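You operate a simulated robot arm through the tools that you are given. There is no shell and no other tool.

You are at the controls of a simulated robot arm. One attempt, no reset.

Task
Pour glaze over a cup as the card by the basin says.
Fine: its number and glaze. Slide both rails to the CUP marks, stand the cup on them rim down and coat it all round from the labelled jug by the basin. Jug back; the cup goes rim down on the wire rack. Set down upright: what you pick out.

It is judged by the outcome, as a careful person would: the job done as asked, and still so three seconds after it is handed in. It fails if anything else is knocked over, pushed out of place, dropped, spilled or broken.

Robot
A 6-joint arm with a two-finger parallel gripper, fixed in place. Base frame: the origin is at the foot of the arm, x ahead of it, y to its left, z up; the work surface is at about z = 800. Lengths are in mm, angles in rad, forces in N, time in s.
With the tool pointing down near the work surface it reaches from about 580 to 940 mm from the base axis. Its first joint turns from -2.601 to 2.601 rad. Payload 3.43 kg.
Tool frame: the origin (TCP) lies between the finger pads and is the grasp point; the fingertips stand 34 mm ahead of it; z points along the fingers, y is the line along which they close. Largest opening 128 mm; finger width 24, thickness 12; the body of the gripper, 48 by 130 mm, starts 96 mm behind the TCP.
Orientation is that of the tool frame in the base frame, as a unit quaternion [w, x, y, z]. With the fingers straight down and closing along the base's y, the tool's x points along the base's -x, its y along +y and its z along -z.

Tools
- The arm moves only by the tool send_rows. Its argument "deltas" is a list of rows, each an object of numbers (a shift or turn left out is 0, a gripper value left out holds the last): "hand": the gripper command, from -1 (fully open) to 1 (shut), values between in proportion; "dx", "dy", "dz": the shift along the tool's x, y, z in units of 300 mm (1.0 is 300 mm); "rx", "ry", "rz": the turn, a rotation vector about the tool's x, y, z in units of 120 degrees (1.0 is 120 degrees). In form: [{"hand": .., "dx": .., "dy": .., "dz": .., "rx": .., "ry": .., "rz": ..}, ...]. A call has 1 to 20 rows; each row is the pose to reach, as a shift and turn from the pose commanded when the call began, along the tool's axes at that moment. A call with a number of a shift or a turn outside -1 to 1 is refused whole. Each row takes 0.2 s and may step no farther than 50 mm and 0.15 rad from the row before; otherwise, or with a gripper value out of range, the whole call is refused. Where a pose cannot be reached the arm comes as near as it can. A force on the tool above 40 N (or 10 N above the force at the start of the call, whichever is more), or a blocked arm, ends the call early, and 0.2 s more pass. Each finger travels about 108 mm/s and halts on what it meets, pressing with about 30 N; the grip force reading is that of the motor and also rises with nothing between the fingers. The clock runs only during rows and for 0.2 s after the last one: add rows that repeat a pose to give the fingers time. It gives the time, the measured TCP pose, the force on the tool (base axes), the opening and the grip force at its end, in the units of the frame above (readings bear some noise), with the torque about the TCP (base axes, N m) and any sound that the robot's microphone picked up.
- Cameras (640 x 400 px; columns grow to the right, rows downward): "scene" is fixed at [213.5, -647.3, 1434.6]; the picture's right is [-0.03, -1.00, 0.00], its down [-0.16, 0.01, -0.99] and it looks along [0.99, -0.03, -0.16] (base axes); focal length 214 px, centre (320, 200). "wrist" rides on the gripper at [76, -11, -160] in the tool frame; the picture's right is [0.15, 0.99, 0.00], its down [-0.88, 0.13, -0.46] and it looks along [-0.45, 0.07, 0.89] (tool axes); focal length 234 px, centre (320, 200). There is no depth. A picture from a camera that has moved, and an enlarged one, comes with that camera's place and axes in the base frame and with its lens. The place of the scene camera against the robot may be out by one fixed shift of up to 18 mm in any direction.
- camera(camera): a new picture of that camera. It takes no simulated time.
- move_column(by): slides the trunk up (or, below 0, down) by that many mm; the arm rides with it, the base frame stays. It gives what a move gives, with no picture.
- enlarge(camera, box): a new picture of the part [left, top, right, bottom] of that camera's present view, enlarged. It takes no simulated time.
- sign_off(): hands the job in; it is judged then, once.

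Places have to be worked out from the pictures, the camera data and where the tool is seen. Open the gripper and draw the arm clear of the work before you hand the job in, unless the task says otherwise.

The tools are called after "Call:" as name(argument=value, ...) on one line, values as JSON. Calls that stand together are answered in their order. send_rows: Moves the arm, as the interface text tells. Its arguments: {"type":"object","properties":{"deltas":{"type":"array","items":{"type":"object","properties":{"hand":{"type":"number"},"dx":{"type":"number"},"dy":{"type":"number"},"dz":{"type":"number"},"rx":{"type":"number"},"ry":{"type":"number"},"rz":{"type":"number"}}}}},"required":["deltas"]} The other tools are called the same way: move_column (by) slides the trunk up or down; camera (camera) takes a picture; enlarge (camera, box) takes an enlarged picture of a part of a camera's view; sign_off () hands the job in.

At the start:

```text
time: 0.0
eef_pos: [502.0, -649.8, 1292.5]
tcp_rot: [0.0, 0.0, 1.0, 0.001]
contact_force: [0.1, 0.3, 0.0]
torque: [-0.03, -0.01, -0.01]
gripper_width: 128.0
grip_force: 0.0
trunk travel left (down, up): [-675.0, 35.0]
```

scene: 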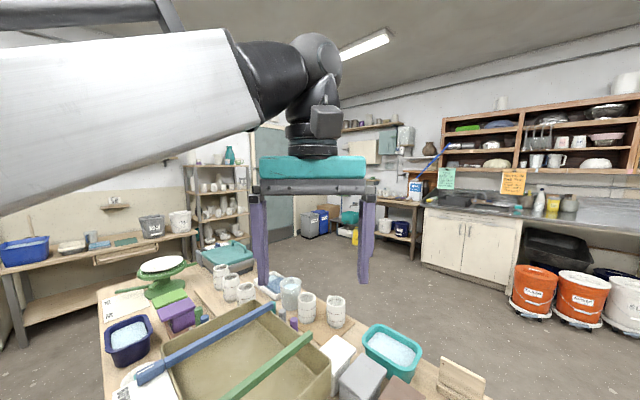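
wrist: 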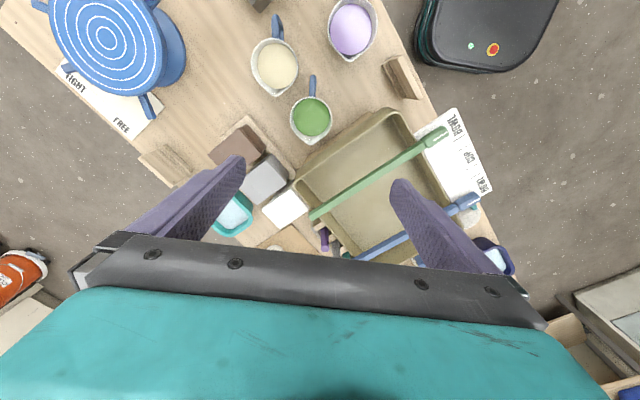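

The first pictures show a basin with two rails (green and blue), three jugs, and cards. I'll look closer at both views.

Call:
enlarge(camera="scene", box=[90, 240, 350, 400])

Call:
enlarge(camera="wrist", box=[220, 0, 540, 200])

Call:
enlarge(camera="wrist", box=[0, 0, 320, 200])

Call:
enlarge(camera="scene", box=[300, 240, 560, 400])

```text
2.46 times, centred on (220, 320) of scene
camera zoom: at [213.5, -647.3, 1434.6], right [-0.03, -1.0, 0.0], down [-0.16, 0.01, -0.99], along [0.99, -0.03, -0.16], focal length 528 px, centre (566, -95)
```

zoom: 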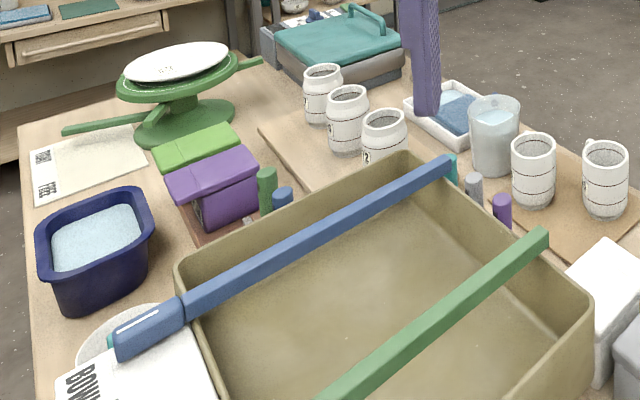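

```text
2.00 times, centred on (380, 100) of wrist
camera zoom: at [427.8, -660.5, 1452.1], right [-0.15, 0.99, 0.0], down [0.88, 0.13, 0.46], along [0.45, 0.07, -0.89], focal length 468 px, centre (200, 400)
```

zoom: 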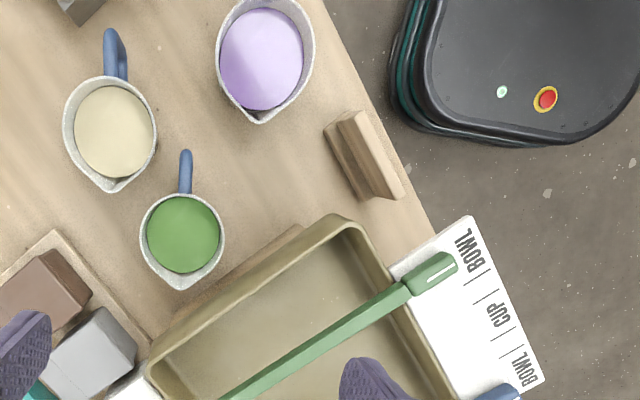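

```text
2.00 times, centred on (160, 100) of wrist
camera zoom: at [427.8, -660.5, 1452.1], right [-0.15, 0.99, 0.0], down [0.88, 0.13, 0.46], along [0.45, 0.07, -0.89], focal length 468 px, centre (640, 400)
```

zoom: 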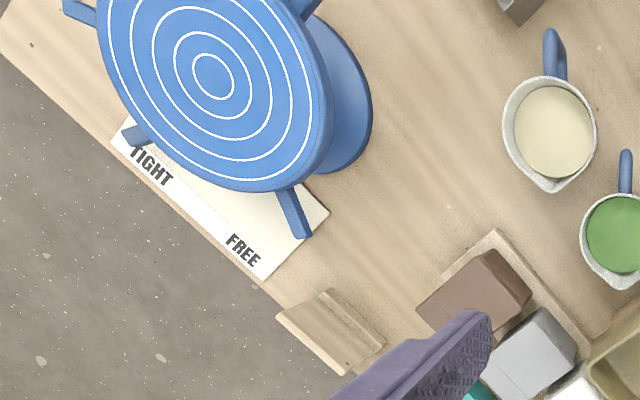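

```text
2.46 times, centred on (430, 320) of scene
camera zoom: at [213.5, -647.3, 1434.6], right [-0.03, -1.0, 0.0], down [-0.16, 0.01, -0.99], along [0.99, -0.03, -0.16], focal length 528 px, centre (49, -95)
```

zoom: 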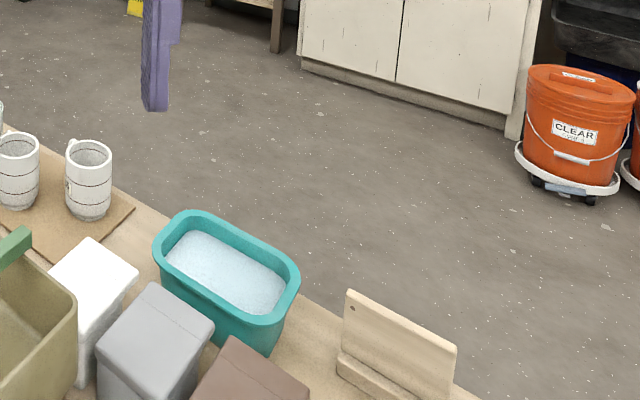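

I can see the basin, rails and jugs, but the cups and far items are hidden behind the gripper. I'll tilt the tool outward by 30° up in free air so the wrist camera looks over the far part of the bench.

Call:
send_rows(deltas=[{"hand": -1, "ry": -0.0625}, {"ry": -0.125}, {"ry": -0.1875}, {"ry": -0.25}])

Call:
camera(camera="wrist")

```text
time: 1.0
eef_pos: [503.1, -650.8, 1291.8]
tcp_rot: [0.26, 0.0, 0.966, 0.0]
contact_force: [0.1, 0.1, 0.3]
torque: [-0.01, 0.0, 0.02]
gripper_width: 128.0
grip_force: 0.1
trunk travel left (down, up): [-675.0, 35.0]
```

```text
taken
camera wrist: at [358.3, -660.9, 1393.2], right [-0.13, 0.99, -0.07], down [0.53, 0.13, 0.84], along [0.84, 0.07, -0.54], focal length 234 px, centre (320, 200)
```

wrist: 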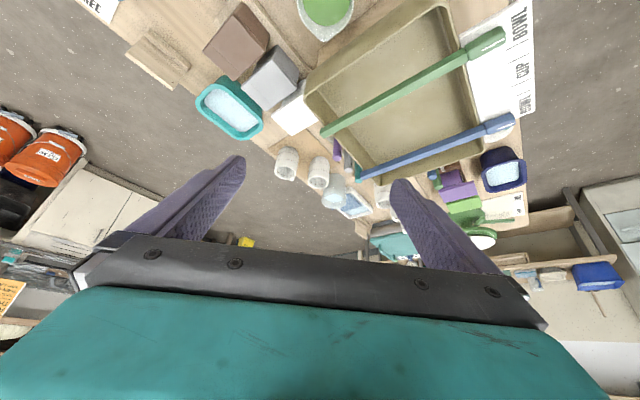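

Now the cups and tubs appear (image upside-down). Zooming in for details.

Call:
enlarge(camera="wrist", box=[250, 120, 450, 245])

Call:
enlarge(camera="wrist", box=[380, 0, 580, 125])

Call:
enlarge(camera="wrist", box=[360, 125, 560, 250])

Call:
enlarge(camera="scene", box=[190, 230, 350, 330])

```text
3.20 times, centred on (350, 182) of wrist
camera zoom: at [358.3, -660.9, 1393.2], right [-0.13, 0.99, -0.07], down [0.53, 0.13, 0.84], along [0.84, 0.07, -0.54], focal length 749 px, centre (224, 256)
```

zoom: 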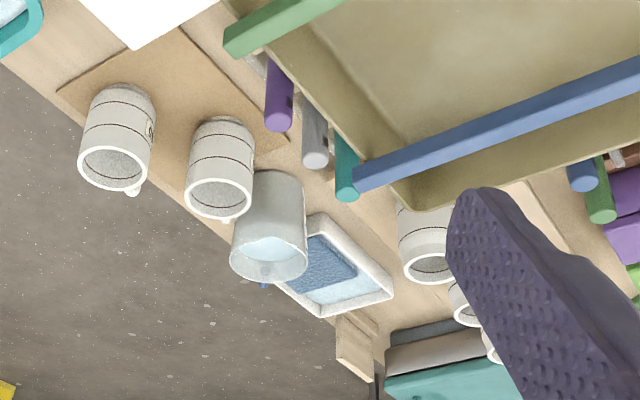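

```text
3.20 times, centred on (480, 62) of wrist
camera zoom: at [358.3, -660.9, 1393.2], right [-0.13, 0.99, -0.07], down [0.53, 0.13, 0.84], along [0.84, 0.07, -0.54], focal length 749 px, centre (-192, 640)
```

zoom: 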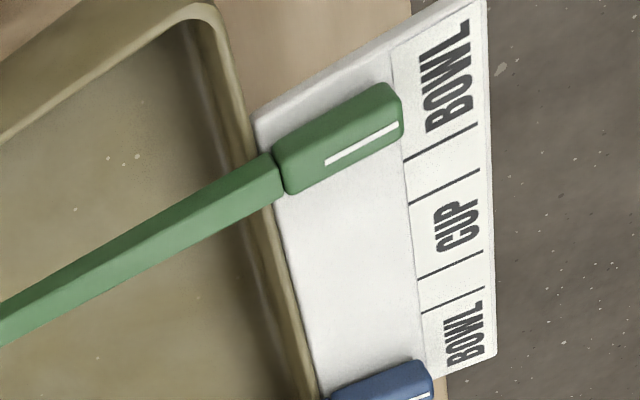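

```text
3.20 times, centred on (460, 188) of wrist
camera zoom: at [358.3, -660.9, 1393.2], right [-0.13, 0.99, -0.07], down [0.53, 0.13, 0.84], along [0.84, 0.07, -0.54], focal length 749 px, centre (-128, 240)
```

zoom: 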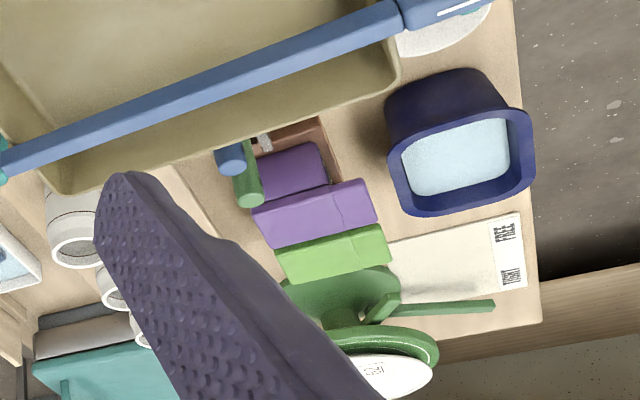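

```text
4.00 times, centred on (270, 280) of scene
camera zoom: at [213.5, -647.3, 1434.6], right [-0.03, -1.0, 0.0], down [-0.16, 0.01, -0.99], along [0.99, -0.03, -0.16], focal length 858 px, centre (520, -120)
```

zoom: 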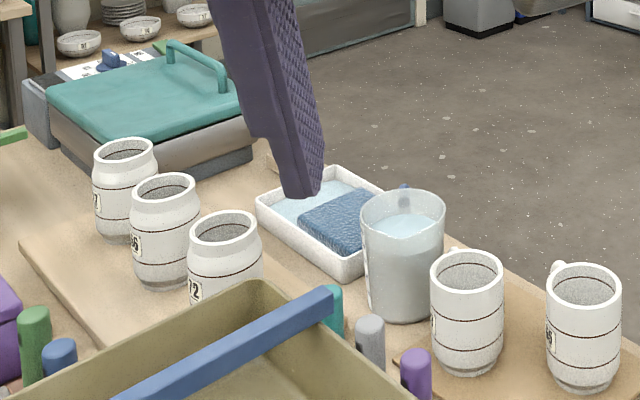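

I'll now tilt back and inward to see the near part of the bench (jugs, card stands, and anything else close to the base).

Call:
send_rows(deltas=[{"ry": 0.0625}, {"ry": 0.125}, {"ry": 0.1875}, {"ry": 0.25}, {"ry": 0.3125}, {"ry": 0.375}, {"ry": 0.4375}, {"ry": 0.5}])

Call:
camera(camera="wrist")

Call:
camera(camera="scene")

```text
time: 2.8
eef_pos: [487.2, -696.0, 1216.0]
tcp_rot: [-0.231, -0.014, 0.971, -0.053]
contact_force: [0.5, -0.6, -0.6]
torque: [0.01, 0.0, 0.0]
gripper_width: 127.9
grip_force: 0.0
out of reach, approached as far as the arm can: row 5, 6, 7, 8
trunk travel left (down, up): [-675.0, 35.0]
```

```text
taken
camera wrist: at [492.3, -689.2, 1394.5], right [-0.18, 0.98, -0.03], down [0.98, 0.18, -0.01], along [0.0, -0.03, -1.0], focal length 234 px, centre (320, 200)
```

wrist: 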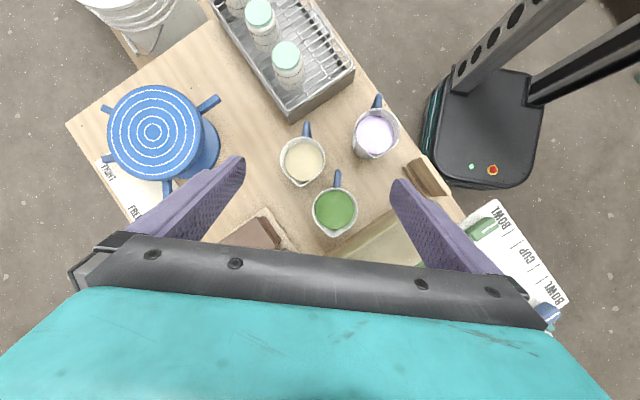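

```text
taken
```

scene: 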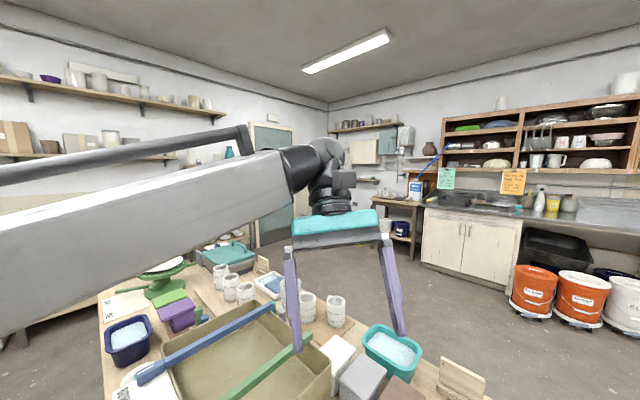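

The wire rack is visible near the base, with three pieces already on it. Zooming.

Call:
enlarge(camera="wrist", box=[200, 0, 440, 150])

Call:
enlarge(camera="wrist", box=[260, 80, 500, 230])

Call:
enlarge(camera="wrist", box=[400, 150, 600, 275])

Call:
enlarge(camera="scene", box=[190, 230, 350, 330])

```text
2.67 times, centred on (320, 75) of wrist
camera zoom: at [492.3, -689.2, 1394.5], right [-0.18, 0.98, -0.03], down [0.98, 0.18, -0.01], along [0.0, -0.03, -1.0], focal length 624 px, centre (320, 533)
```

zoom: 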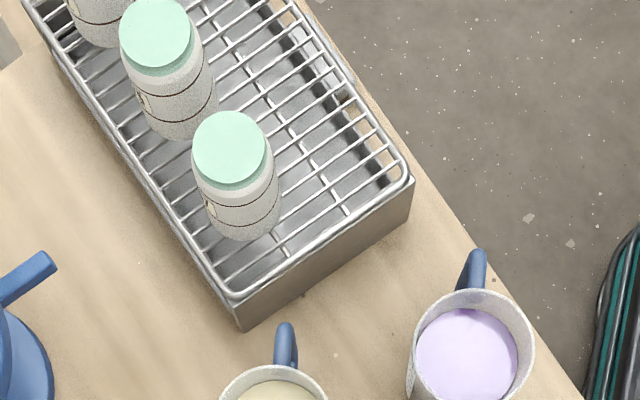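

```text
2.67 times, centred on (380, 155) of wrist
camera zoom: at [492.3, -689.2, 1394.5], right [-0.18, 0.98, -0.03], down [0.98, 0.18, -0.01], along [0.0, -0.03, -1.0], focal length 624 px, centre (160, 320)
```

zoom: 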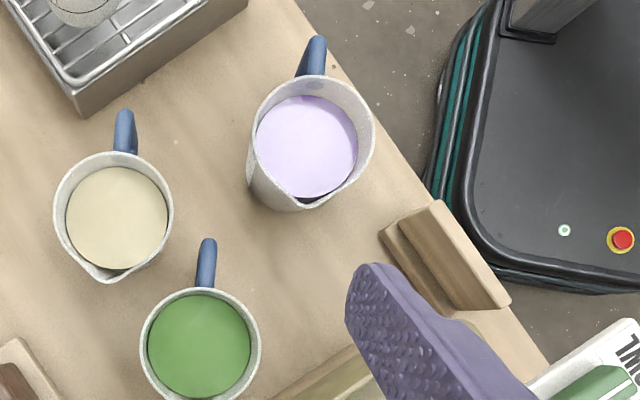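

```text
3.20 times, centred on (500, 212) of wrist
camera zoom: at [492.3, -689.2, 1394.5], right [-0.18, 0.98, -0.03], down [0.98, 0.18, -0.01], along [0.0, -0.03, -1.0], focal length 749 px, centre (-256, 160)
```

zoom: 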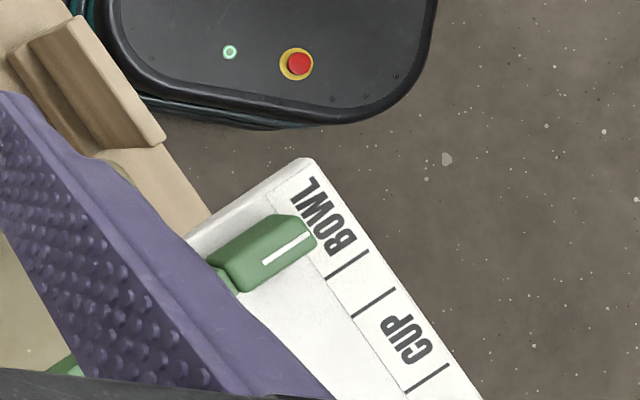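

```text
4.00 times, centred on (270, 280) of scene
camera zoom: at [213.5, -647.3, 1434.6], right [-0.03, -1.0, 0.0], down [-0.16, 0.01, -0.99], along [0.99, -0.03, -0.16], focal length 858 px, centre (520, -120)
```

zoom: 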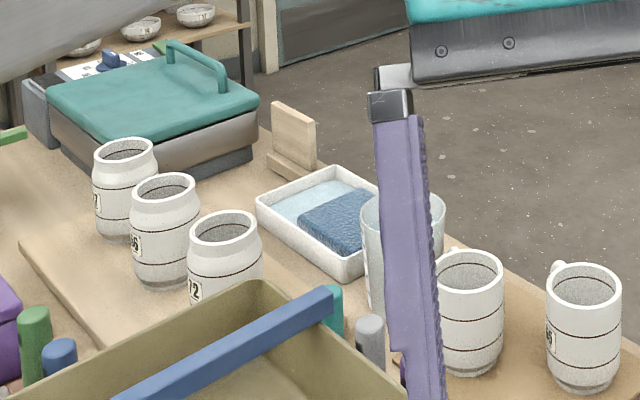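

The board text sides face away from the middle, so the basin card (at about (387,-466)) must be viewed from the base side. First I return to tool-down orientation and check the pose.

Call:
send_rows(deltas=[{"ry": -0.0625}, {"ry": -0.125}, {"ry": -0.1875}, {"ry": -0.25}])

```text
time: 3.8
eef_pos: [487.6, -697.8, 1216.0]
tcp_rot: [0.03, -0.027, 0.998, -0.048]
contact_force: [0.5, 0.2, -0.1]
torque: [0.04, 0.0, 0.01]
gripper_width: 128.1
grip_force: 0.0
trunk travel left (down, up): [-675.0, 35.0]
```

Pose is recovered (commanded = measured). Now I swing to about azimuth −30°, radius 600, so the camera looks at the base-side face of the basin card.

Call:
send_rows(deltas=[{"dx": -0.0169, "dy": 0.133, "dz": 0.01, "rx": -0.0074, "ry": 0.008, "rz": 0.0551}, {"dx": -0.0338, "dy": 0.267, "dz": 0.02, "rx": -0.0148, "ry": 0.016, "rz": 0.1102}, {"dx": -0.0507, "dy": 0.4, "dz": 0.03, "rx": -0.0222, "ry": 0.024, "rz": 0.1653}, {"dx": -0.0676, "dy": 0.533, "dz": 0.04, "rx": -0.0296, "ry": 0.032, "rz": 0.2204}, {"dx": -0.0845, "dy": 0.667, "dz": 0.05, "rx": -0.037, "ry": 0.04, "rz": 0.2755}])

Call:
send_rows(deltas=[{"dx": 0.057, "dy": 0.12, "dz": 0.022}, {"dx": 0.114, "dy": 0.24, "dz": 0.044}, {"dx": 0.171, "dy": 0.36, "dz": 0.066}, {"dx": 0.228, "dy": 0.48, "dz": 0.088}, {"dx": 0.285, "dy": 0.6, "dz": 0.11}])

Call:
camera(camera="wrist")

```text
time: 5.0
eef_pos: [501.2, -513.3, 1184.5]
tcp_rot: [0.001, 0.223, 0.975, -0.008]
contact_force: [-5.6, -21.5, 0.9]
torque: [3.91, -0.96, 2.08]
gripper_width: 127.9
grip_force: 0.1
trunk travel left (down, up): [-675.0, 35.0]
stopped in row 5: the force on the tool passed its limit at 124 N (the readings are from after the stop); the commanded pose is now the measured one
```

```text
time: 5.3
eef_pos: [502.0, -504.6, 1184.2]
tcp_rot: [0.002, 0.218, 0.976, -0.008]
contact_force: [-2.9, -11.1, 0.3]
torque: [2.14, -0.47, 1.1]
gripper_width: 127.9
grip_force: 0.0
trunk travel left (down, up): [-675.0, 35.0]
stopped in row 1: the force on the tool passed its limit at 55 N (the readings are from after the stop); the commanded pose is now the measured one
```

```text
taken
camera wrist: at [429.0, -479.4, 1343.8], right [0.29, 0.96, -0.02], down [0.85, -0.25, 0.46], along [0.44, -0.15, -0.89], focal length 234 px, centre (320, 200)
```

wrist: 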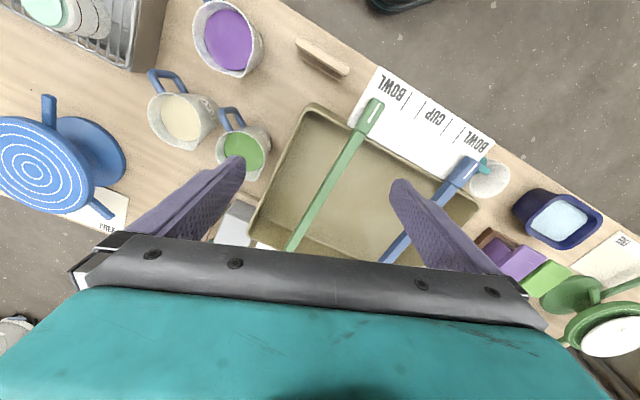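

Something was touched while moving toward +y at z≈1185. I check the scene view before moving further.

Call:
camera(camera="scene")

```text
taken
```

scene: 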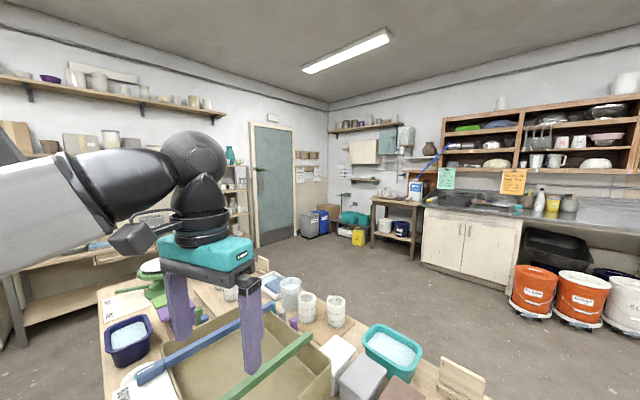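

The wrist camera housing seems to have touched the arm's own forearm. I back off (−tool y) and lower by ~120 mm to open the fold, then zoom on the card stand.

Call:
send_rows(deltas=[{"dy": -0.1}, {"dy": -0.1, "dz": 0.13}, {"dy": -0.1, "dz": 0.27}, {"dy": -0.1, "dz": 0.4}])

Call:
camera(camera="scene")

Call:
enlarge(camera="wrist", box=[160, 0, 400, 150])

```text
time: 6.3
eef_pos: [488.3, -533.4, 1064.9]
tcp_rot: [0.002, 0.22, 0.976, -0.008]
contact_force: [-0.9, -0.2, -0.2]
torque: [-0.02, 0.0, 0.01]
gripper_width: 127.7
grip_force: 0.0
trunk travel left (down, up): [-675.0, 35.0]
```

```text
taken
```

scene: 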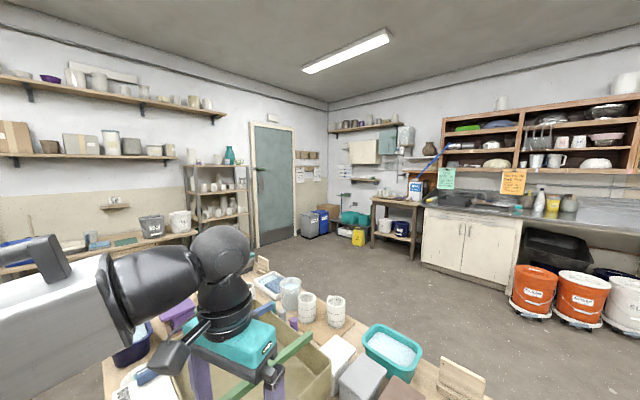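

```text
2.67 times, centred on (280, 75) of wrist
camera zoom: at [417.0, -507.6, 1224.3], right [0.29, 0.96, -0.02], down [0.85, -0.25, 0.46], along [0.44, -0.15, -0.89], focal length 624 px, centre (427, 533)
```

zoom: 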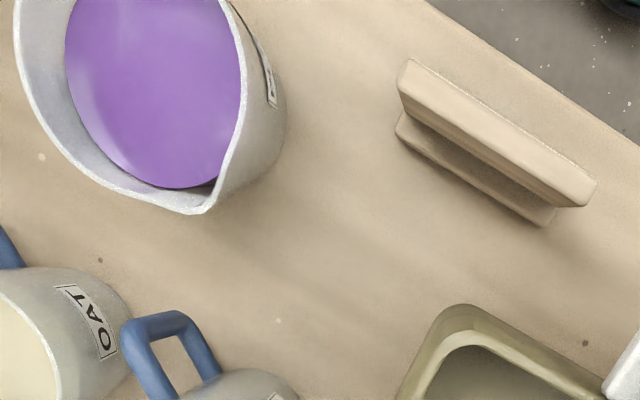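

Jugs carry text labels (one reads OAT). I continue around to the base side of the card at a lower height, in small steps.

Call:
send_rows(deltas=[{"dx": 0.062, "dy": 0.083, "dz": 0.008, "rz": 0.018}, {"dx": 0.125, "dy": 0.166, "dz": 0.015, "rz": 0.035}, {"dx": 0.187, "dy": 0.249, "dz": 0.022, "rz": 0.053}, {"dx": 0.249, "dy": 0.332, "dz": 0.03, "rz": 0.07}, {"dx": 0.312, "dy": 0.415, "dz": 0.037, "rz": 0.088}, {"dx": 0.374, "dy": 0.498, "dz": 0.045, "rz": 0.106}])

Call:
camera(camera="wrist")

Call:
camera(camera="scene")

```text
time: 7.7
eef_pos: [446.9, -348.8, 1047.7]
tcp_rot: [0.003, 0.326, 0.945, -0.009]
contact_force: [-0.7, 0.2, -0.2]
torque: [0.0, -0.02, 0.0]
gripper_width: 128.0
grip_force: 0.2
trunk travel left (down, up): [-675.0, 35.0]
```

```text
taken
camera wrist: at [381.4, -307.9, 1208.8], right [0.49, 0.87, -0.02], down [0.77, -0.43, 0.46], along [0.4, -0.24, -0.89], focal length 234 px, centre (320, 200)
```

wrist: 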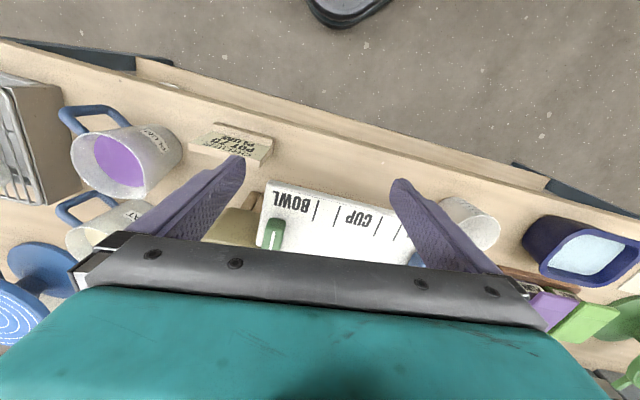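

```text
taken
```

scene: 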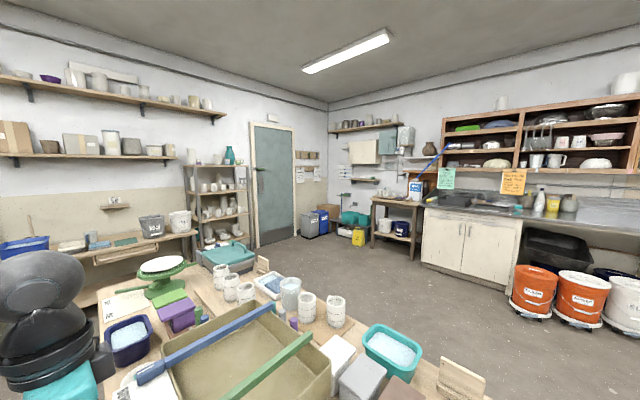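

The card text is now visible. I enlarge it, along with the jug labels and the marks.

Call:
enlarge(camera="wrist", box=[190, 110, 286, 170])

Call:
enlarge(camera="wrist", box=[40, 90, 200, 250])

Call:
enlarge(camera="wrist", box=[240, 160, 420, 280])

Call:
enlarge(camera="scene", box=[190, 250, 350, 350])

```text
6.67 times, centred on (238, 140) of wrist
camera zoom: at [381.4, -307.9, 1208.8], right [0.49, 0.87, -0.02], down [0.77, -0.43, 0.46], along [0.4, -0.24, -0.89], focal length 1561 px, centre (867, 600)
```

zoom: 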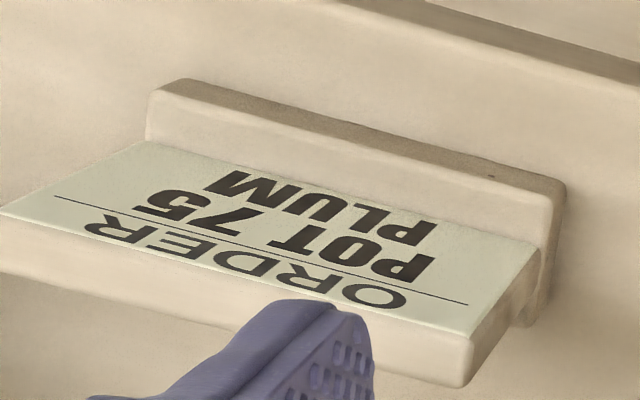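

```text
2.50 times, centred on (120, 170) of wrist
camera zoom: at [381.4, -307.9, 1208.8], right [0.49, 0.87, -0.02], down [0.77, -0.43, 0.46], along [0.4, -0.24, -0.89], focal length 585 px, centre (820, 275)
```

zoom: 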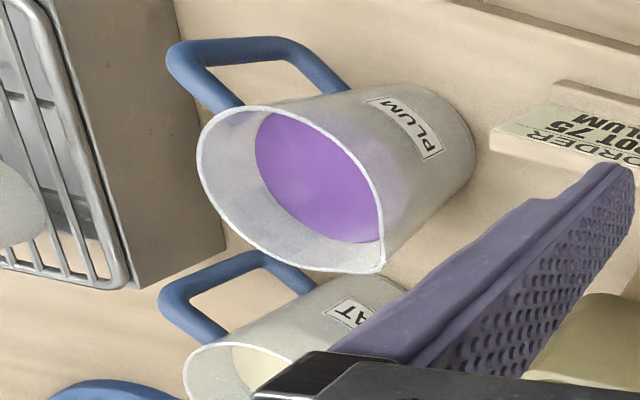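

```text
3.33 times, centred on (330, 220) of wrist
camera zoom: at [381.4, -307.9, 1208.8], right [0.49, 0.87, -0.02], down [0.77, -0.43, 0.46], along [0.4, -0.24, -0.89], focal length 781 px, centre (287, 133)
```

zoom: 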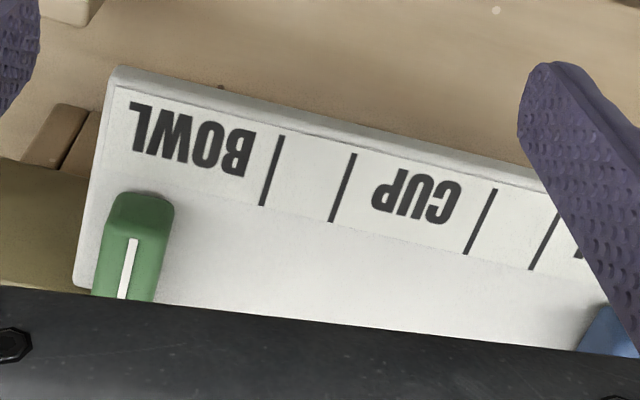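

```text
4.00 times, centred on (270, 300) of scene
camera zoom: at [213.5, -647.3, 1434.6], right [-0.03, -1.0, 0.0], down [-0.16, 0.01, -0.99], along [0.99, -0.03, -0.16], focal length 858 px, centre (520, -200)
```

zoom: 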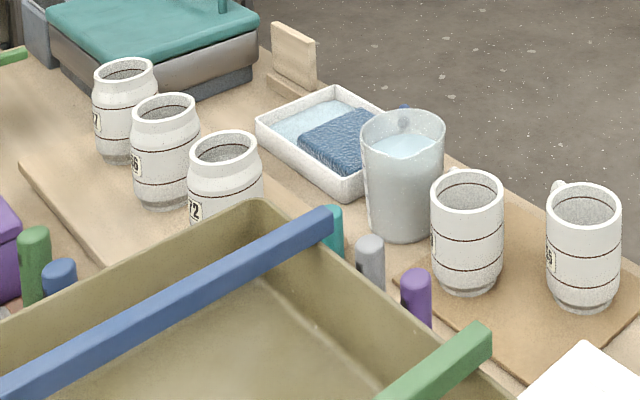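

Card: ORDER – POT 75, PLUM; the PLUM jug is the purple one near (331,-612). Now I move out over the bench with the tool tilted outward to read the cup numbers.

Call:
send_rows(deltas=[{"dx": -0.111, "dy": 0.068, "dz": -0.025, "rx": 0.002, "ry": -0.036, "rz": 0.008}, {"dx": -0.223, "dy": 0.136, "dz": -0.049, "rx": 0.004, "ry": -0.071, "rz": 0.016}, {"dx": -0.334, "dy": 0.204, "dz": -0.074, "rx": 0.006, "ry": -0.107, "rz": 0.024}, {"dx": -0.446, "dy": 0.273, "dz": -0.098, "rx": 0.009, "ry": -0.143, "rz": 0.032}, {"dx": -0.557, "dy": 0.341, "dz": -0.123, "rx": 0.011, "ry": -0.179, "rz": 0.04}, {"dx": -0.669, "dy": 0.409, "dz": -0.147, "rx": 0.013, "ry": -0.214, "rz": 0.048}, {"dx": -0.78, "dy": 0.477, "dz": -0.172, "rx": 0.015, "ry": -0.25, "rz": 0.056}])

Call:
camera(camera="wrist")

Call:
camera(camera="scene")

```text
time: 9.3
eef_pos: [720.2, -381.3, 1100.4]
tcp_rot: [0.242, 0.366, 0.892, -0.106]
contact_force: [0.1, 0.7, 1.2]
torque: [0.0, 0.01, 0.04]
gripper_width: 128.0
grip_force: 0.2
trunk travel left (down, up): [-675.0, 35.0]
```

```text
taken
camera wrist: at [611.3, -284.8, 1200.2], right [0.61, 0.79, -0.09], down [0.47, -0.27, 0.84], along [0.64, -0.55, -0.54], focal length 234 px, centre (320, 200)
```

wrist: 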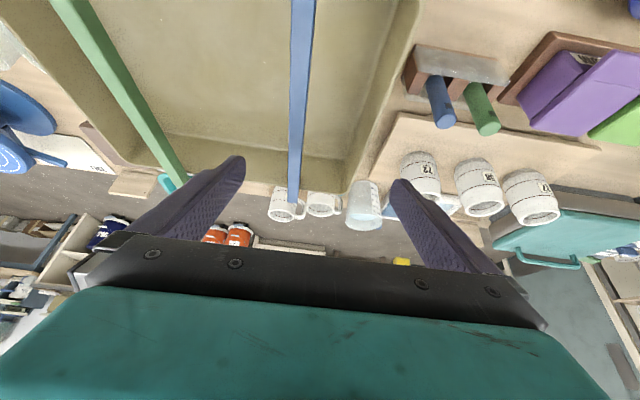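

```text
taken
```

scene: 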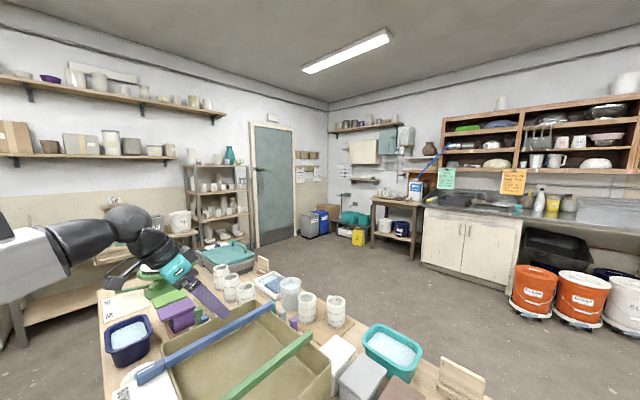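

All five cups are visible here; I enlarge the tags.

Call:
enlarge(camera="wrist", box=[390, 145, 570, 240])

Call:
enlarge(camera="wrist", box=[250, 165, 400, 245])

Call:
enlarge(camera="scene", box=[290, 280, 354, 330])

```text
3.56 times, centred on (480, 192) of wrist
camera zoom: at [611.3, -284.8, 1200.2], right [0.61, 0.79, -0.09], down [0.47, -0.27, 0.84], along [0.64, -0.55, -0.54], focal length 833 px, centre (-249, 227)
```

zoom: 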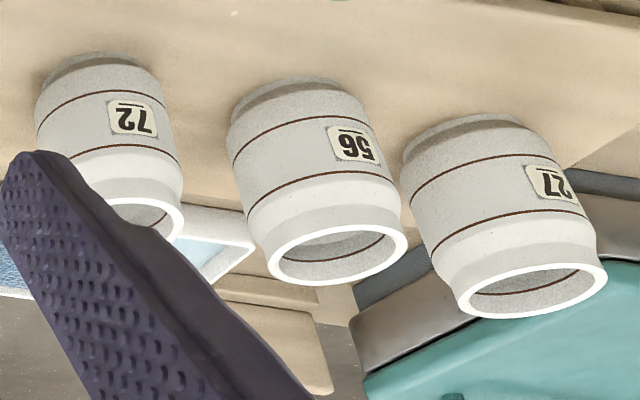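

```text
4.27 times, centred on (325, 205) of wrist
camera zoom: at [611.3, -284.8, 1200.2], right [0.61, 0.79, -0.09], down [0.47, -0.27, 0.84], along [0.64, -0.55, -0.54], focal length 999 px, centre (299, 179)
```

zoom: 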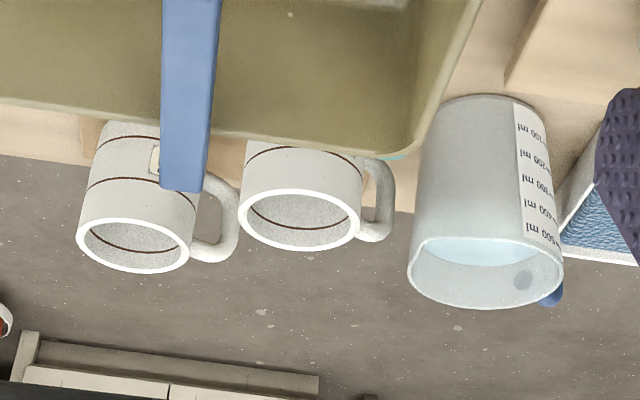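

```text
8.00 times, centred on (322, 305) of scene
camera zoom: at [213.5, -647.3, 1434.6], right [-0.03, -1.0, 0.0], down [-0.16, 0.01, -0.99], along [0.99, -0.03, -0.16], focal length 1716 px, centre (304, -640)
```

zoom: 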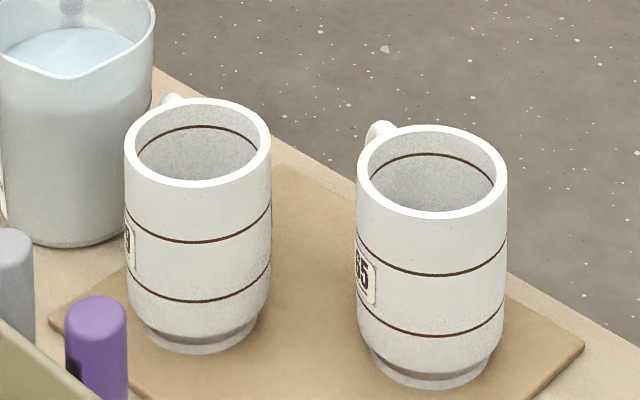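

Left group reads 72, 56, 27 — not 75; the two handled mugs' tags are partly hidden (one ends in 5). I move further out for a clear look at them.

Call:
send_rows(deltas=[{"dx": -0.1, "dy": 0.02, "dz": 0.06}, {"dx": -0.2, "dy": 0.04, "dz": 0.12}, {"dx": -0.3, "dy": 0.06, "dz": 0.18}])

Call:
camera(camera="wrist")

Call:
enlarge(camera="wrist", box=[240, 165, 400, 265])

```text
time: 10.1
eef_pos: [810.1, -444.4, 1097.9]
tcp_rot: [0.241, 0.366, 0.893, -0.105]
contact_force: [-0.5, -0.4, -0.7]
torque: [0.01, 0.03, 0.0]
gripper_width: 127.9
grip_force: 0.0
trunk travel left (down, up): [-675.0, 35.0]
```

```text
taken
camera wrist: at [699.8, -346.9, 1197.6], right [0.61, 0.79, -0.09], down [0.47, -0.27, 0.84], along [0.64, -0.55, -0.54], focal length 234 px, centre (320, 200)
```

wrist: 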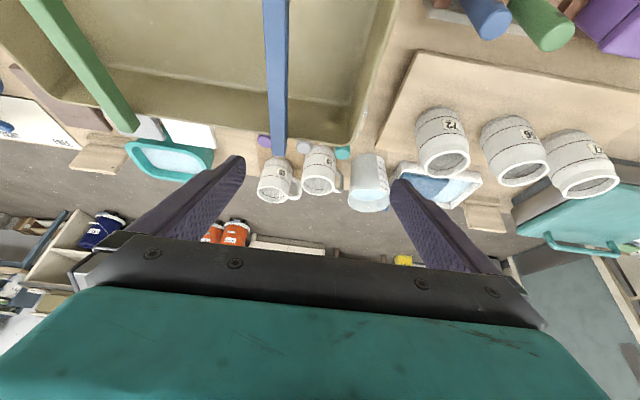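

```text
4.00 times, centred on (320, 215) of wrist
camera zoom: at [699.8, -346.9, 1197.6], right [0.61, 0.79, -0.09], down [0.47, -0.27, 0.84], along [0.64, -0.55, -0.54], focal length 937 px, centre (320, 140)
```

zoom: 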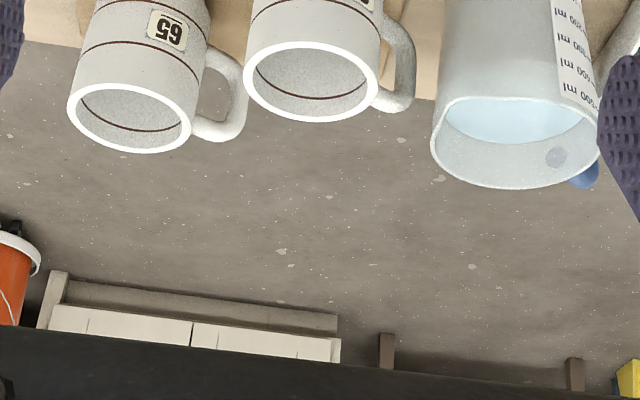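

Call:
enlarge(camera="wrist", box=[245, 140, 341, 200])

Call:
enlarge(camera="wrist", box=[400, 100, 624, 210])

Call:
enlarge(camera="wrist", box=[400, 0, 640, 150])

```text
6.67 times, centred on (293, 170) of wrist
camera zoom: at [699.8, -346.9, 1197.6], right [0.61, 0.79, -0.09], down [0.47, -0.27, 0.84], along [0.64, -0.55, -0.54], focal length 1561 px, centre (500, 400)
```

zoom: 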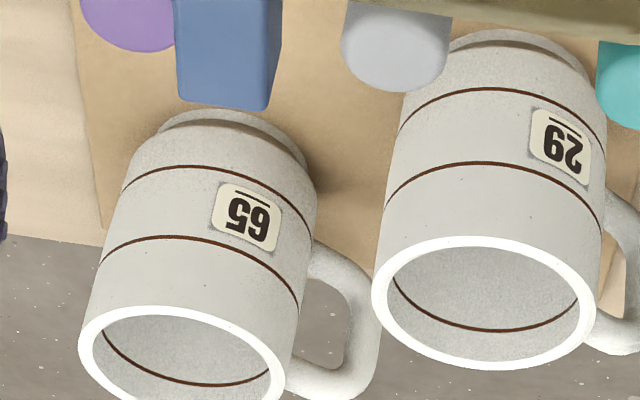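

```text
2.86 times, centred on (512, 155) of wrist
camera zoom: at [699.8, -346.9, 1197.6], right [0.61, 0.79, -0.09], down [0.47, -0.27, 0.84], along [0.64, -0.55, -0.54], focal length 669 px, centre (-229, 329)
```

zoom: 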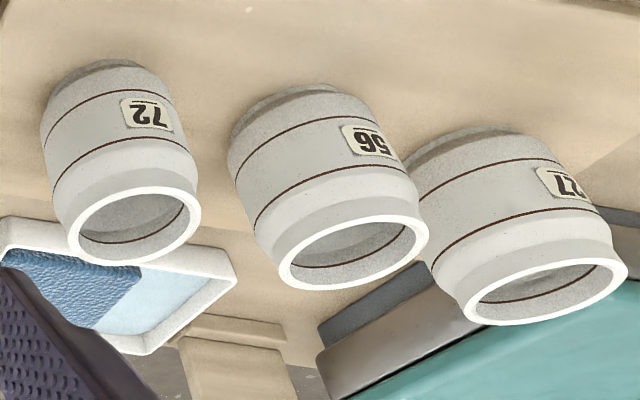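

```text
2.67 times, centred on (520, 75) of wrist
camera zoom: at [699.8, -346.9, 1197.6], right [0.61, 0.79, -0.09], down [0.47, -0.27, 0.84], along [0.64, -0.55, -0.54], focal length 624 px, centre (-213, 533)
```

zoom: 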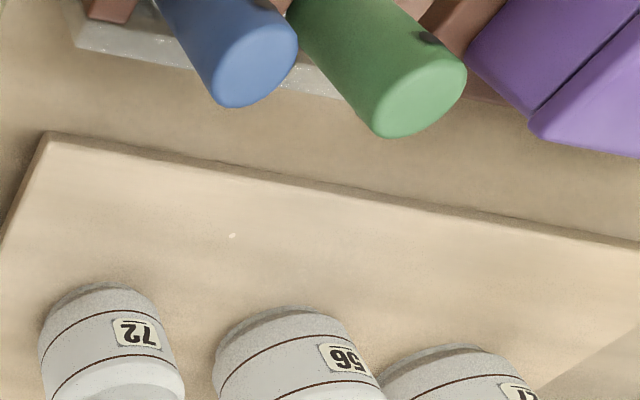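

Cups on the boards read 72, 56, 27, 29 and 65 — no 75. The three pieces on the wire rack also carry tags, so I go look at those: first un-tilting and moving toward the rack.

Call:
send_rows(deltas=[{"dx": 0.0094, "dy": -0.132, "dz": -0.004, "ry": 0.05}, {"dx": 0.0188, "dy": -0.264, "dz": -0.008, "ry": 0.1}, {"dx": 0.028, "dy": -0.396, "dz": -0.012, "ry": 0.15}, {"dx": 0.0376, "dy": -0.528, "dz": -0.015, "ry": 0.2}, {"dx": 0.047, "dy": -0.66, "dz": -0.019, "ry": 0.25}])

Call:
send_rows(deltas=[{"dx": 0.004, "dy": -0.058, "dz": 0.007, "rz": 0.066}, {"dx": 0.008, "dy": -0.117, "dz": 0.014, "rz": 0.133}, {"dx": 0.012, "dy": -0.175, "dz": 0.022, "rz": 0.199}, {"dx": 0.016, "dy": -0.234, "dz": 0.029, "rz": 0.265}, {"dx": 0.02, "dy": -0.292, "dz": 0.036, "rz": 0.332}, {"dx": 0.023, "dy": -0.351, "dz": 0.044, "rz": 0.398}, {"dx": 0.027, "dy": -0.409, "dz": 0.051, "rz": 0.465}, {"dx": 0.031, "dy": -0.468, "dz": 0.058, "rz": 0.531}, {"dx": 0.035, "dy": -0.526, "dz": 0.065, "rz": 0.597}, {"dx": 0.039, "dy": -0.585, "dz": 0.073, "rz": 0.664}, {"dx": 0.043, "dy": -0.643, "dz": 0.08, "rz": 0.73}])

Call:
camera(camera="wrist")

Call:
camera(camera="scene")

```text
time: 11.3
eef_pos: [659.0, -574.1, 1098.9]
tcp_rot: [0.002, 0.38, 0.925, -0.008]
contact_force: [-0.5, 0.0, -0.5]
torque: [-0.02, -0.04, -0.03]
gripper_width: 128.0
grip_force: 0.0
trunk travel left (down, up): [-675.0, 35.0]
```

```text
time: 13.7
eef_pos: [516.4, -701.7, 1076.2]
tcp_rot: [0.007, 0.916, 0.402, -0.004]
contact_force: [0.2, 0.2, -0.5]
torque: [0.02, 0.0, -0.04]
gripper_width: 127.9
grip_force: 0.1
trunk travel left (down, up): [-675.0, 35.0]
```

```text
taken
camera wrist: at [560.0, -635.5, 1235.6], right [0.83, -0.56, 0.01], down [-0.5, -0.73, 0.47], along [-0.26, -0.39, -0.88], focal length 234 px, centre (320, 200)
```

wrist: 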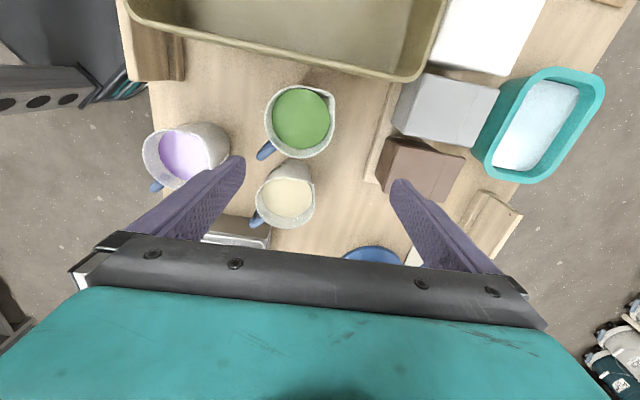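

```text
taken
```

scene: 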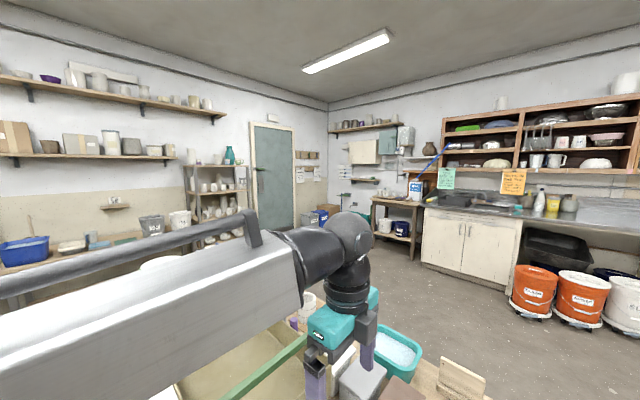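

Continuing the yaw and shift toward the rack.

Call:
send_rows(deltas=[{"dx": -0.058, "dy": -0.006, "dz": 0.005, "rz": 0.067}, {"dx": -0.116, "dy": -0.013, "dz": 0.01, "rz": 0.135}, {"dx": -0.175, "dy": -0.019, "dz": 0.015, "rz": 0.202}, {"dx": -0.233, "dy": -0.025, "dz": 0.02, "rz": 0.269}, {"dx": -0.291, "dy": -0.031, "dz": 0.025, "rz": 0.336}, {"dx": -0.349, "dy": -0.038, "dz": 0.03, "rz": 0.404}, {"dx": -0.407, "dy": -0.044, "dz": 0.035, "rz": 0.471}, {"dx": -0.465, "dy": -0.05, "dz": 0.04, "rz": 0.538}, {"dx": -0.524, "dy": -0.056, "dz": 0.045, "rz": 0.605}, {"dx": -0.582, "dy": -0.063, "dz": 0.05, "rz": 0.673}, {"dx": -0.64, "dy": -0.069, "dz": 0.055, "rz": 0.74}])

Call:
camera(camera="wrist")

Call:
enlarge(camera="wrist", box=[200, 80, 440, 230])

```text
time: 16.1
eef_pos: [370.5, -830.1, 1061.3]
tcp_rot: [0.008, 0.935, -0.353, 0.003]
contact_force: [1.3, 0.3, -0.1]
torque: [-0.01, -0.04, 0.0]
gripper_width: 128.1
grip_force: 0.1
trunk travel left (down, up): [-675.0, 35.0]
```

```text
taken
camera wrist: at [434.9, -869.7, 1223.4], right [-0.54, -0.84, 0.01], down [-0.75, 0.49, 0.45], along [-0.38, 0.23, -0.89], focal length 234 px, centre (320, 200)
```

wrist: 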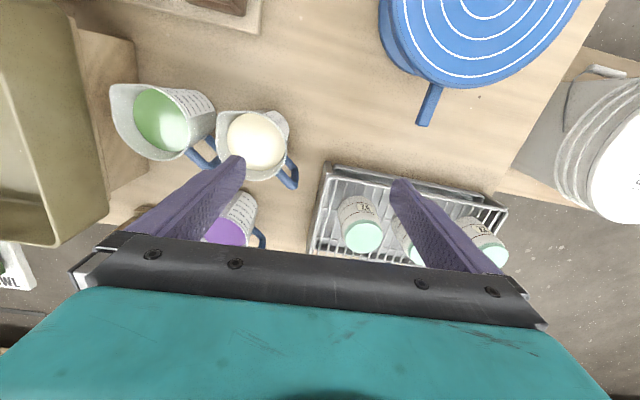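

```text
2.67 times, centred on (320, 155) of wrist
camera zoom: at [434.9, -869.7, 1223.4], right [-0.54, -0.84, 0.01], down [-0.75, 0.49, 0.45], along [-0.38, 0.23, -0.89], focal length 624 px, centre (320, 320)
```

zoom: 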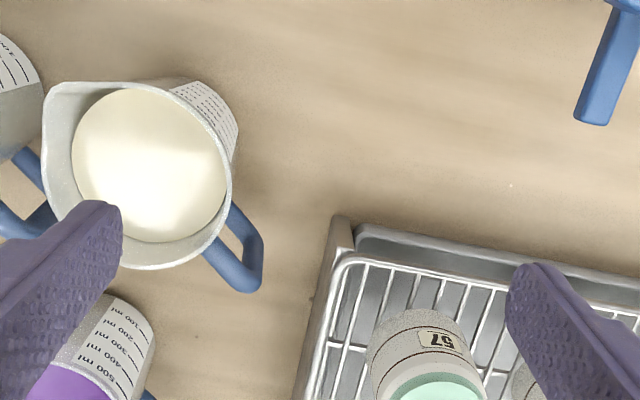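

Call:
enlarge(camera="wrist", box=[325, 180, 421, 260])

Call:
enlarge(camera="wrist", box=[440, 190, 536, 280])

Call:
enlarge(camera="wrist", box=[100, 60, 340, 250])

```text
5.00 times, centred on (373, 220) of wrist
camera zoom: at [434.9, -869.7, 1223.4], right [-0.54, -0.84, 0.01], down [-0.75, 0.49, 0.45], along [-0.38, 0.23, -0.89], focal length 1171 px, centre (55, 100)
```

zoom: 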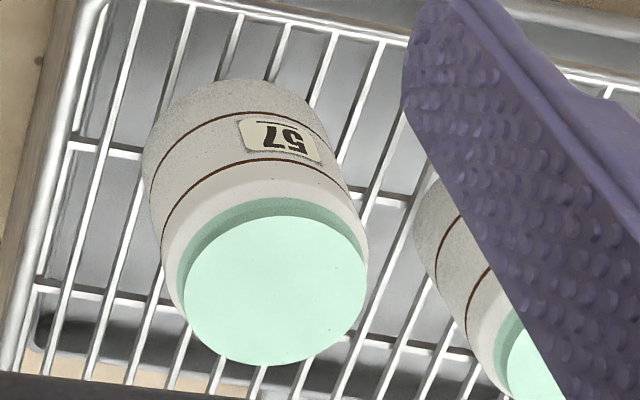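

```text
4.44 times, centred on (488, 235) of wrist
camera zoom: at [434.9, -869.7, 1223.4], right [-0.54, -0.84, 0.01], down [-0.75, 0.49, 0.45], along [-0.38, 0.23, -0.89], focal length 1041 px, centre (-427, 44)
```

zoom: 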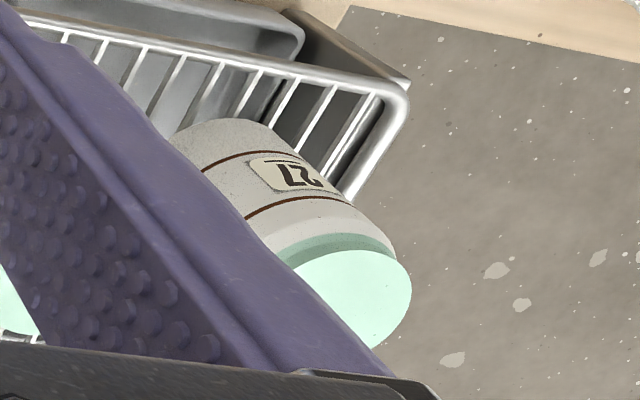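

```text
2.11 times, centred on (220, 155) of wrist
camera zoom: at [434.9, -869.7, 1223.4], right [-0.54, -0.84, 0.01], down [-0.75, 0.49, 0.45], along [-0.38, 0.23, -0.89], focal length 493 px, centre (530, 295)
```

zoom: 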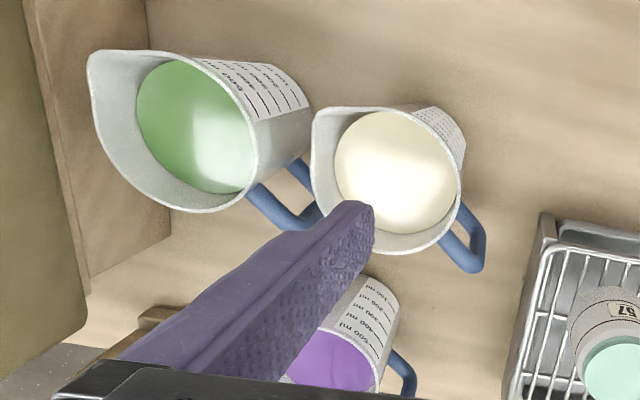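

I zoom tightly on the rack tags to tell how the numbers and underline are oriented.

Call:
enlarge(camera="wrist", box=[350, 190, 398, 220])

Call:
enlarge(camera="wrist", box=[474, 212, 522, 242])

```text
13.33 times, centred on (374, 205) of wrist
camera zoom: at [434.9, -869.7, 1223.4], right [-0.54, -0.84, 0.01], down [-0.75, 0.49, 0.45], along [-0.38, 0.23, -0.89], focal length 3122 px, centre (-400, 133)
```

zoom: 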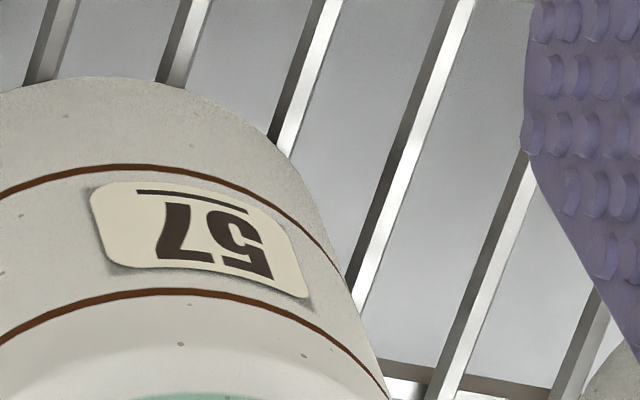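

```text
13.33 times, centred on (498, 227) of wrist
camera zoom: at [434.9, -869.7, 1223.4], right [-0.54, -0.84, 0.01], down [-0.75, 0.49, 0.45], along [-0.38, 0.23, -0.89], focal length 3122 px, centre (-2053, -160)
```

zoom: 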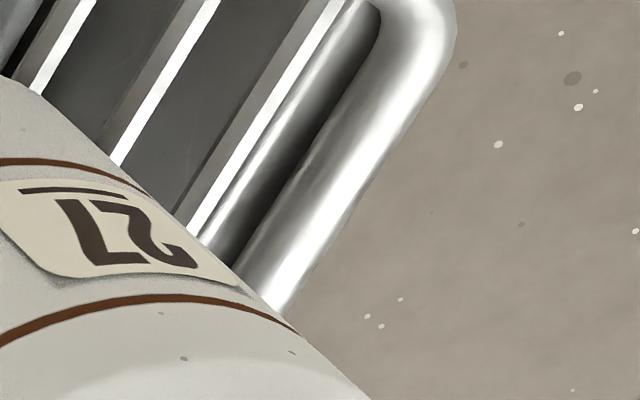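

The rack's first and third read 57 and 27 (world-upright). The middle one is hidden by a finger; I yaw a bit to see it.

Call:
send_rows(deltas=[{"rz": 0.06, "dx": 0.04}, {"rz": 0.12, "dx": 0.08}, {"rz": 0.18, "dx": 0.12}])

Call:
camera(camera="wrist")

```text
time: 16.9
eef_pos: [371.8, -832.9, 1060.5]
tcp_rot: [0.006, 0.859, -0.512, 0.006]
contact_force: [-0.1, 0.8, 0.0]
torque: [0.0, -0.02, 0.02]
gripper_width: 127.9
grip_force: 0.1
out of reach, approached as far as the arm can: row 1, 2, 3
trunk travel left (down, up): [-675.0, 35.0]
```

```text
taken
camera wrist: at [417.1, -891.9, 1222.6], right [-0.8, -0.6, 0.01], down [-0.54, 0.72, 0.44], along [-0.27, 0.35, -0.9], focal length 234 px, centre (320, 200)
```

wrist: 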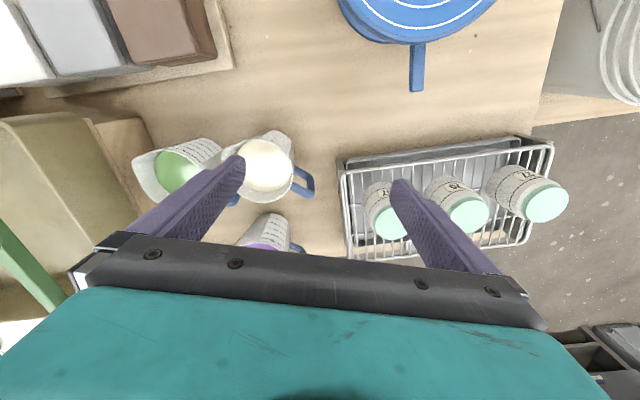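

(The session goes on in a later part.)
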